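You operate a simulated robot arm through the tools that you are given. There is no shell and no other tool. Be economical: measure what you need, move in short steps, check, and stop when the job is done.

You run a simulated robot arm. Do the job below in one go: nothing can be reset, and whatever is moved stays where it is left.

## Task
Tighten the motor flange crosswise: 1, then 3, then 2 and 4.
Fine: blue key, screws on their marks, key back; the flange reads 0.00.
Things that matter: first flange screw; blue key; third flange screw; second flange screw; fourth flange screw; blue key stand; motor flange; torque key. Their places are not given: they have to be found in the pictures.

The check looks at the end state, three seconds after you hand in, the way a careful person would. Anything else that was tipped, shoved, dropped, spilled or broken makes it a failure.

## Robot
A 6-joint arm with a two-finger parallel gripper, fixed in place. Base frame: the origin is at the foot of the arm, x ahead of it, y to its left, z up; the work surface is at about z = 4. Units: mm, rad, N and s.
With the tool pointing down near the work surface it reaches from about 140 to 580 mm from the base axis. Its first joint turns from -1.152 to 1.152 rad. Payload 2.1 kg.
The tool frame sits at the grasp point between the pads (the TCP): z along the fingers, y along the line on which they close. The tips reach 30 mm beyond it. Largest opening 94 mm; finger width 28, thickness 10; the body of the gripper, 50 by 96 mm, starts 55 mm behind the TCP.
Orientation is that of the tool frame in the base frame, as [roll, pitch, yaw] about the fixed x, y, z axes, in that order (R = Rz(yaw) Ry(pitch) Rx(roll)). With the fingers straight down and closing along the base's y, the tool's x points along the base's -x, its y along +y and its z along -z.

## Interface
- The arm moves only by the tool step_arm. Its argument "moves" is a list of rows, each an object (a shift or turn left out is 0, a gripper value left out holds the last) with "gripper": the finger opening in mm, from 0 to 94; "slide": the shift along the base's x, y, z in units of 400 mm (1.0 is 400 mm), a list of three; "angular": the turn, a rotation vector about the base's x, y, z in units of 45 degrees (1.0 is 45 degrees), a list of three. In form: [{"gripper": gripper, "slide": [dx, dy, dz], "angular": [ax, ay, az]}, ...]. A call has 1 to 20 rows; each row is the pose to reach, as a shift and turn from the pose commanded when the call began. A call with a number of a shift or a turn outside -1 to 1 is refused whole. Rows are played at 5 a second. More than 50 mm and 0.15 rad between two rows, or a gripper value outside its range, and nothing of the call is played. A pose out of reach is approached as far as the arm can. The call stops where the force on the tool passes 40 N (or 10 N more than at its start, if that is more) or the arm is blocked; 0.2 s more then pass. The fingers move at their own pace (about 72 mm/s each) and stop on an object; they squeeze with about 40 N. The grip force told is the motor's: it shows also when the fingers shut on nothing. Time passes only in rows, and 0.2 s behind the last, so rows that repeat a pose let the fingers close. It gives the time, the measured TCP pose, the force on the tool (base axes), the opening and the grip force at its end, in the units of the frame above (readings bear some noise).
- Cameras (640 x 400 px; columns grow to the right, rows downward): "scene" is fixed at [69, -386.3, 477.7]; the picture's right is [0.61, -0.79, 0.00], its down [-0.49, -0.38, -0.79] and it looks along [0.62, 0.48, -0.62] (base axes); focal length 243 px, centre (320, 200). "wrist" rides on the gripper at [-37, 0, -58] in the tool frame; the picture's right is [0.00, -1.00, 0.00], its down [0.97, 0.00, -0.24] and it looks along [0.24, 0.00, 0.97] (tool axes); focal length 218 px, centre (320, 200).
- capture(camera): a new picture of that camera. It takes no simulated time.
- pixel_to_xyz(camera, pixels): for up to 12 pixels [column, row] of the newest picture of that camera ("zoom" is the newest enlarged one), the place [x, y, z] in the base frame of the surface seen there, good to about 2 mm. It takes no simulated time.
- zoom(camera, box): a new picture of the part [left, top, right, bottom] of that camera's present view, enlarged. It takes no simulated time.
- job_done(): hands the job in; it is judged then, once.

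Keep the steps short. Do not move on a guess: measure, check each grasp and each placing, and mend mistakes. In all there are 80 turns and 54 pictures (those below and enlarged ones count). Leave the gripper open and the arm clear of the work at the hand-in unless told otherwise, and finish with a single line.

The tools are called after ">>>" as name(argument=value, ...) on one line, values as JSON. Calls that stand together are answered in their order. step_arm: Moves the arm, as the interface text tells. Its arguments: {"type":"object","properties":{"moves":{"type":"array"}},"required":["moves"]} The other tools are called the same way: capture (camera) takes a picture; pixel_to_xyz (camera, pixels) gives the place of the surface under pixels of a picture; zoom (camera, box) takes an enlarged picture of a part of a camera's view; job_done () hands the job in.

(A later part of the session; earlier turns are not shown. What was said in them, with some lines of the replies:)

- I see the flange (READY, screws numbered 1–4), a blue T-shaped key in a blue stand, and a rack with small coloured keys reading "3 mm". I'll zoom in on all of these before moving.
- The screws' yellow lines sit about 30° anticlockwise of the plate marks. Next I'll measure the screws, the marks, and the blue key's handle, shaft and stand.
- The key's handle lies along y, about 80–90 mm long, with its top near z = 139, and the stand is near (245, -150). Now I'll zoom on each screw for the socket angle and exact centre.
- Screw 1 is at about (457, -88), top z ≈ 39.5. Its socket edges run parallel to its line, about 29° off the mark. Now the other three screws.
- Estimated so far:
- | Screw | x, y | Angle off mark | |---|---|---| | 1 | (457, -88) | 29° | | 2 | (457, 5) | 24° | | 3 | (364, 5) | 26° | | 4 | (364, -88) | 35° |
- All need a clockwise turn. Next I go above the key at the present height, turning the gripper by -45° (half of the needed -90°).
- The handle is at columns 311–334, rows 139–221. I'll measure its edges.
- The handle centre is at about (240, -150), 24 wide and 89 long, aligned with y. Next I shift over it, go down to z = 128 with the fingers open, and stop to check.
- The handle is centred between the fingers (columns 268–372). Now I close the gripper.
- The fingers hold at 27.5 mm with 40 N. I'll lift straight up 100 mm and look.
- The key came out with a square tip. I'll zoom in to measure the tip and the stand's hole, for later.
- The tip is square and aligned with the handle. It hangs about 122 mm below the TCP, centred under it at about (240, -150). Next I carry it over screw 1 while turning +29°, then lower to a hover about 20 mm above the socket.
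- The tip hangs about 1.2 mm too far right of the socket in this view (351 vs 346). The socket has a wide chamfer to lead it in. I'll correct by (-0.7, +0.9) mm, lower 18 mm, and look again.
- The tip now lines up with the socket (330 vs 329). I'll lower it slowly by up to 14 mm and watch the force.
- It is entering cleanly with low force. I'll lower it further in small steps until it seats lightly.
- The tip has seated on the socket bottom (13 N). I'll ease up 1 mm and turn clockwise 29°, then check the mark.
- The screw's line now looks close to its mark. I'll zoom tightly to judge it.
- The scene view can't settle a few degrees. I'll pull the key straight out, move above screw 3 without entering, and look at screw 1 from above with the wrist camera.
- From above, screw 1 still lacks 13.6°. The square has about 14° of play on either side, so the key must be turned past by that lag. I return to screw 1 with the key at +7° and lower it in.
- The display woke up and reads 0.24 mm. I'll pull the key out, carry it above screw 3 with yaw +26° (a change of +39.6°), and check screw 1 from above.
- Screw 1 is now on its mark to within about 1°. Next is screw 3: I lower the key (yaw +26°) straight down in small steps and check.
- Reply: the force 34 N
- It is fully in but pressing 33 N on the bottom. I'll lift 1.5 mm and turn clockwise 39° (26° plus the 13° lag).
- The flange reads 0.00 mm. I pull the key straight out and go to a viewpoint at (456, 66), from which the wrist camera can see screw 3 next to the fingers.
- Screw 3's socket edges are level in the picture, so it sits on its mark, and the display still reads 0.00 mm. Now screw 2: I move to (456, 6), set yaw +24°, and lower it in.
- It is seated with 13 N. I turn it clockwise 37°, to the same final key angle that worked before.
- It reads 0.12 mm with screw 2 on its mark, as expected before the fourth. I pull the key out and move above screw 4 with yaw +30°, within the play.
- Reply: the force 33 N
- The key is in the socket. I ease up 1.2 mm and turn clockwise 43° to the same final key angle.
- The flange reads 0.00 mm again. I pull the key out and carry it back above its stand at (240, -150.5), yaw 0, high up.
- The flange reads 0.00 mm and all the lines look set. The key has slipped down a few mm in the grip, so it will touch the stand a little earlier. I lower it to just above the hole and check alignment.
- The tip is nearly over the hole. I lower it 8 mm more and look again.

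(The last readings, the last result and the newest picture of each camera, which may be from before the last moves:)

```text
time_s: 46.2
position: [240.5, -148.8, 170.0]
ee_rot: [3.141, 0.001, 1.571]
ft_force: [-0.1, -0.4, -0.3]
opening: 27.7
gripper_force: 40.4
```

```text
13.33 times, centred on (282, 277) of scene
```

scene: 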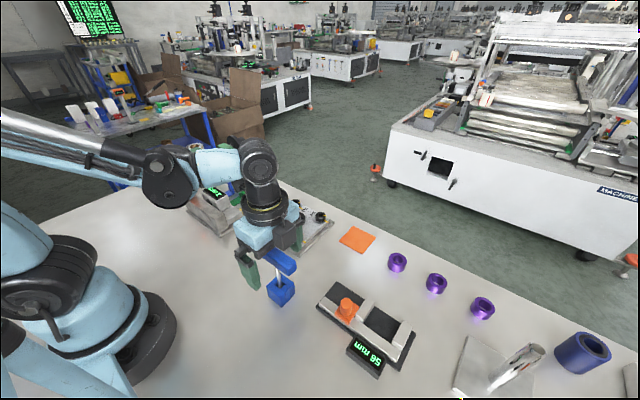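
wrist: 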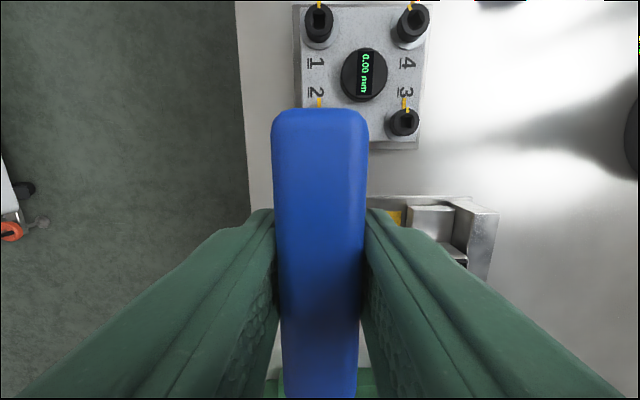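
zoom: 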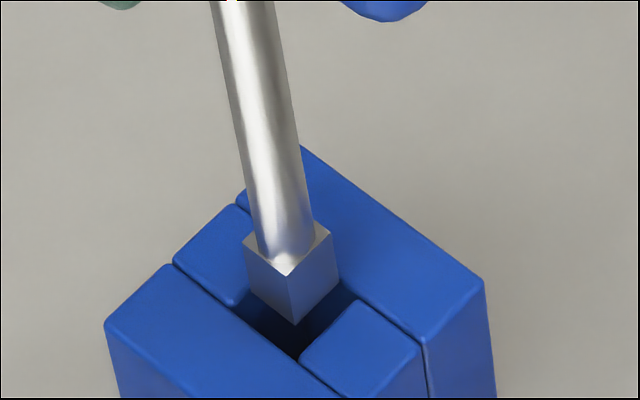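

It is on course: the corner moves towards (298, 346) at the rim. I lower it into the hole in steps, stopping a few mm above the bottom.

>>> step_arm(moves=[{"slide": [0, 0, -0.01]}, {"slide": [0, 0, -0.02]}, {"slide": [0, 0, -0.03]}, {"slide": [0, 0, -0.045]}, {"slide": [0, 0, -0.06]}, {"slide": [0, 0, -0.075]}, {"slide": [0, 0, -0.08]}, {"slide": [0, 0, -0.08]}])

>>> step_arm(moves=[{"slide": [0, 0, -0.0025]}, {"slide": [0, 0, -0.005]}, {"slide": [0, 0, -0.0075]}, {"slide": [0, 0, -0.0075]}])

>>> zoom(camera="scene", box=[245, 230, 309, 310])

```text
time_s: 48.0
position: [239.9, -149.5, 137.7]
ee_rot: [3.14, 0.0, 1.569]
ft_force: [0.3, 0.9, -0.4]
opening: 27.8
gripper_force: 40.0
```

```text
time_s: 49.0
position: [240.8, -149.6, 135.2]
ee_rot: [-3.141, 0.0, 1.569]
ft_force: [-0.8, 0.0, -2.0]
opening: 27.7
gripper_force: 39.8
```

```text
5.00 times, centred on (277, 270) of scene
```

zoom: 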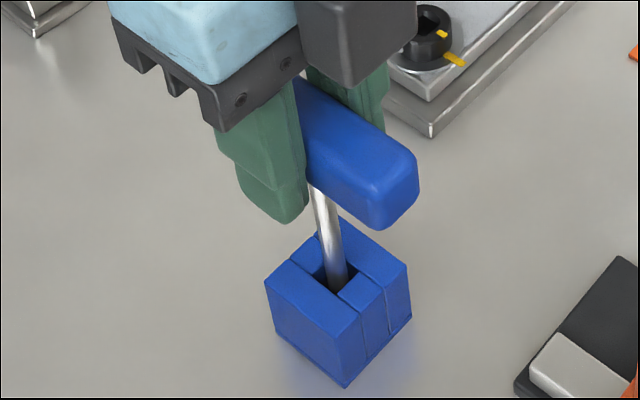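

The key is in and its handle is within about 1 mm of its first height. I lower the last bit until light contact.

>>> step_arm(moves=[{"slide": [0, 0, -0.00125]}, {"slide": [0, 0, -0.0025]}, {"slide": [0, 0, -0.00375]}, {"slide": [0, 0, -0.00375]}])

```text
time_s: 50.0
position: [240.0, -148.8, 132.7]
ee_rot: [-3.141, 0.002, 1.567]
ft_force: [0.1, -1.2, 33.6]
opening: 27.8
gripper_force: 39.6
```

The key touches bottom (33 N). I ease up 1 mm and open the fingers.

>>> step_arm(moves=[{"gripper": 15, "slide": [0, 0, 0.002]}, {"gripper": 15, "slide": [0, 0, 0.002]}, {"gripper": 34, "slide": [0, 0, 0.002]}, {"gripper": 50, "slide": [0, 0, 0.002]}, {"gripper": 80, "slide": [0, 0, 0.002]}, {"gripper": 94, "slide": [0, 0, 0.002]}, {"gripper": 94, "slide": [0, 0, 0.002]}])

>>> zoom(camera="scene", box=[245, 230, 309, 310])

```text
time_s: 51.6
position: [239.8, -149.5, 133.8]
ee_rot: [3.141, 0.0, 1.568]
ft_force: [-0.2, 1.5, 0.0]
opening: 93.9
gripper_force: 0.2
```

```text
5.00 times, centred on (277, 270) of scene
```

zoom: 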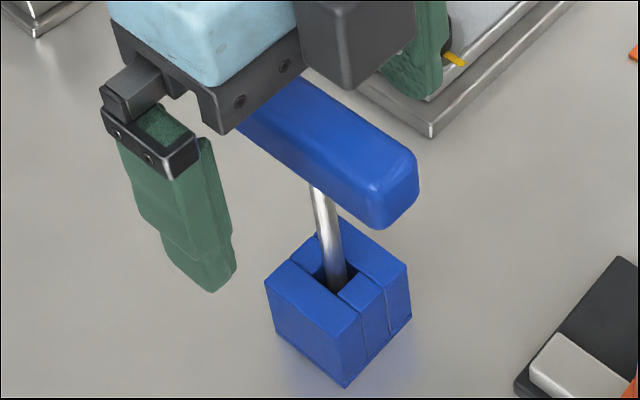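

The key stands upright in its stand. I raise the arm straight up clear, then return toward the start pose to check everything from above.

>>> step_arm(moves=[{"slide": [0, 0, 0.05]}, {"slide": [0, 0, 0.15]}, {"slide": [0, 0, 0.25]}, {"slide": [0, 0, 0.35]}, {"slide": [0, 0, 0.44]}, {"slide": [0.06, 0.08, 0.44], "angular": [0, 0, 0.167]}, {"slide": [0.12, 0.16, 0.44], "angular": [0, 0, 0.333]}, {"slide": [0.18, 0.24, 0.44], "angular": [0, 0, 0.5]}, {"slide": [0.24, 0.32, 0.44], "angular": [0, 0, 0.667]}, {"slide": [0.28, 0.39, 0.44], "angular": [0, 0, 0.833]}, {"slide": [0.305, 0.438, 0.44], "angular": [0, 0, 1]}, {"slide": [0.305, 0.438, 0.44], "angular": [0, 0, 1]}])

>>> step_arm(moves=[{"angular": [0, 0, 0.167]}, {"angular": [0, 0, 0.333]}, {"angular": [0, 0, 0.5]}, {"angular": [0, 0, 0.667]}, {"angular": [0, 0, 0.833]}, {"angular": [0, 0, 1]}, {"angular": [0, 0, 1]}, {"angular": [0, 0, 1]}])

>>> zoom(camera="wrist", box=[300, 70, 430, 200])

>>> capture(camera="scene")

```text
time_s: 54.2
position: [362.9, 26.7, 309.1]
ee_rot: [-3.141, 0.0, 2.358]
ft_force: [-0.2, 0.1, 0.0]
opening: 94.1
gripper_force: 0.0
```

```text
time_s: 56.0
position: [362.1, 25.8, 309.9]
ee_rot: [-3.141, 0.0, 3.141]
ft_force: [-0.1, 0.2, 0.3]
opening: 93.9
gripper_force: 0.0
```

```text
3.08 times, centred on (365, 135) of wrist
```

zoom: 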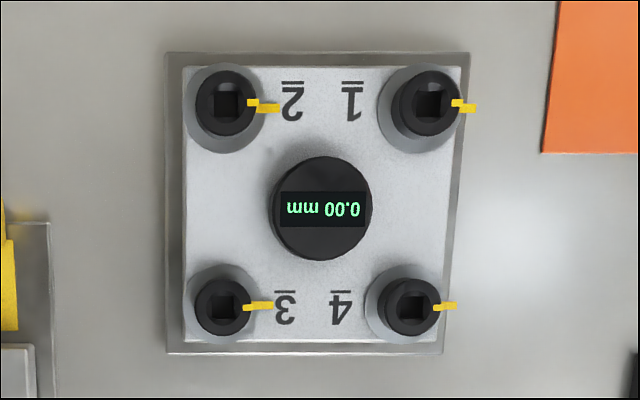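

```text
8 pictures are left
```

scene: 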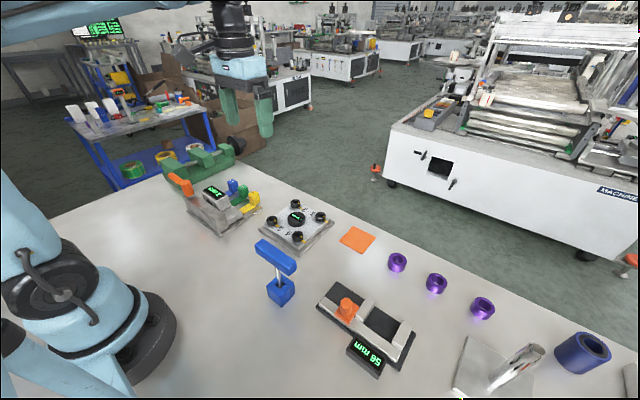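

The display reads 0.00 mm, all four lines sit by their marks, and the key is home. I'll take one last close look at screws 2 and 4.

>>> zoom(camera="wrist", box=[318, 93, 350, 113])

>>> zoom(camera="wrist", box=[380, 158, 412, 178])

```text
16.00 times, centred on (334, 103) of wrist
```

zoom: 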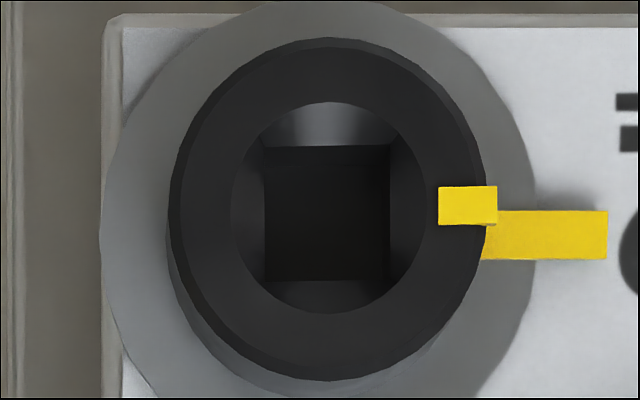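

```text
16.00 times, centred on (396, 168) of wrist
```

zoom: 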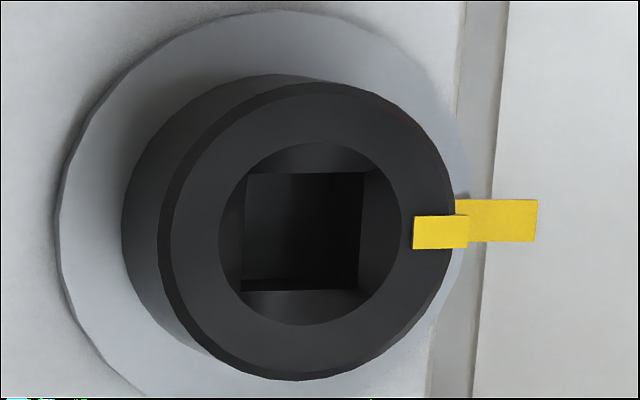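

Both are square and exactly on their marks; the offset from the plate marks is only the height difference seen at an angle. I'm handing in.

>>> job_done()

```text
The job is handed in.
```

All four flange screws are on their marks, tightened in the order 1, 3, 2, 4; the flange reads 0.00 mm and the blue key is back in its stand.
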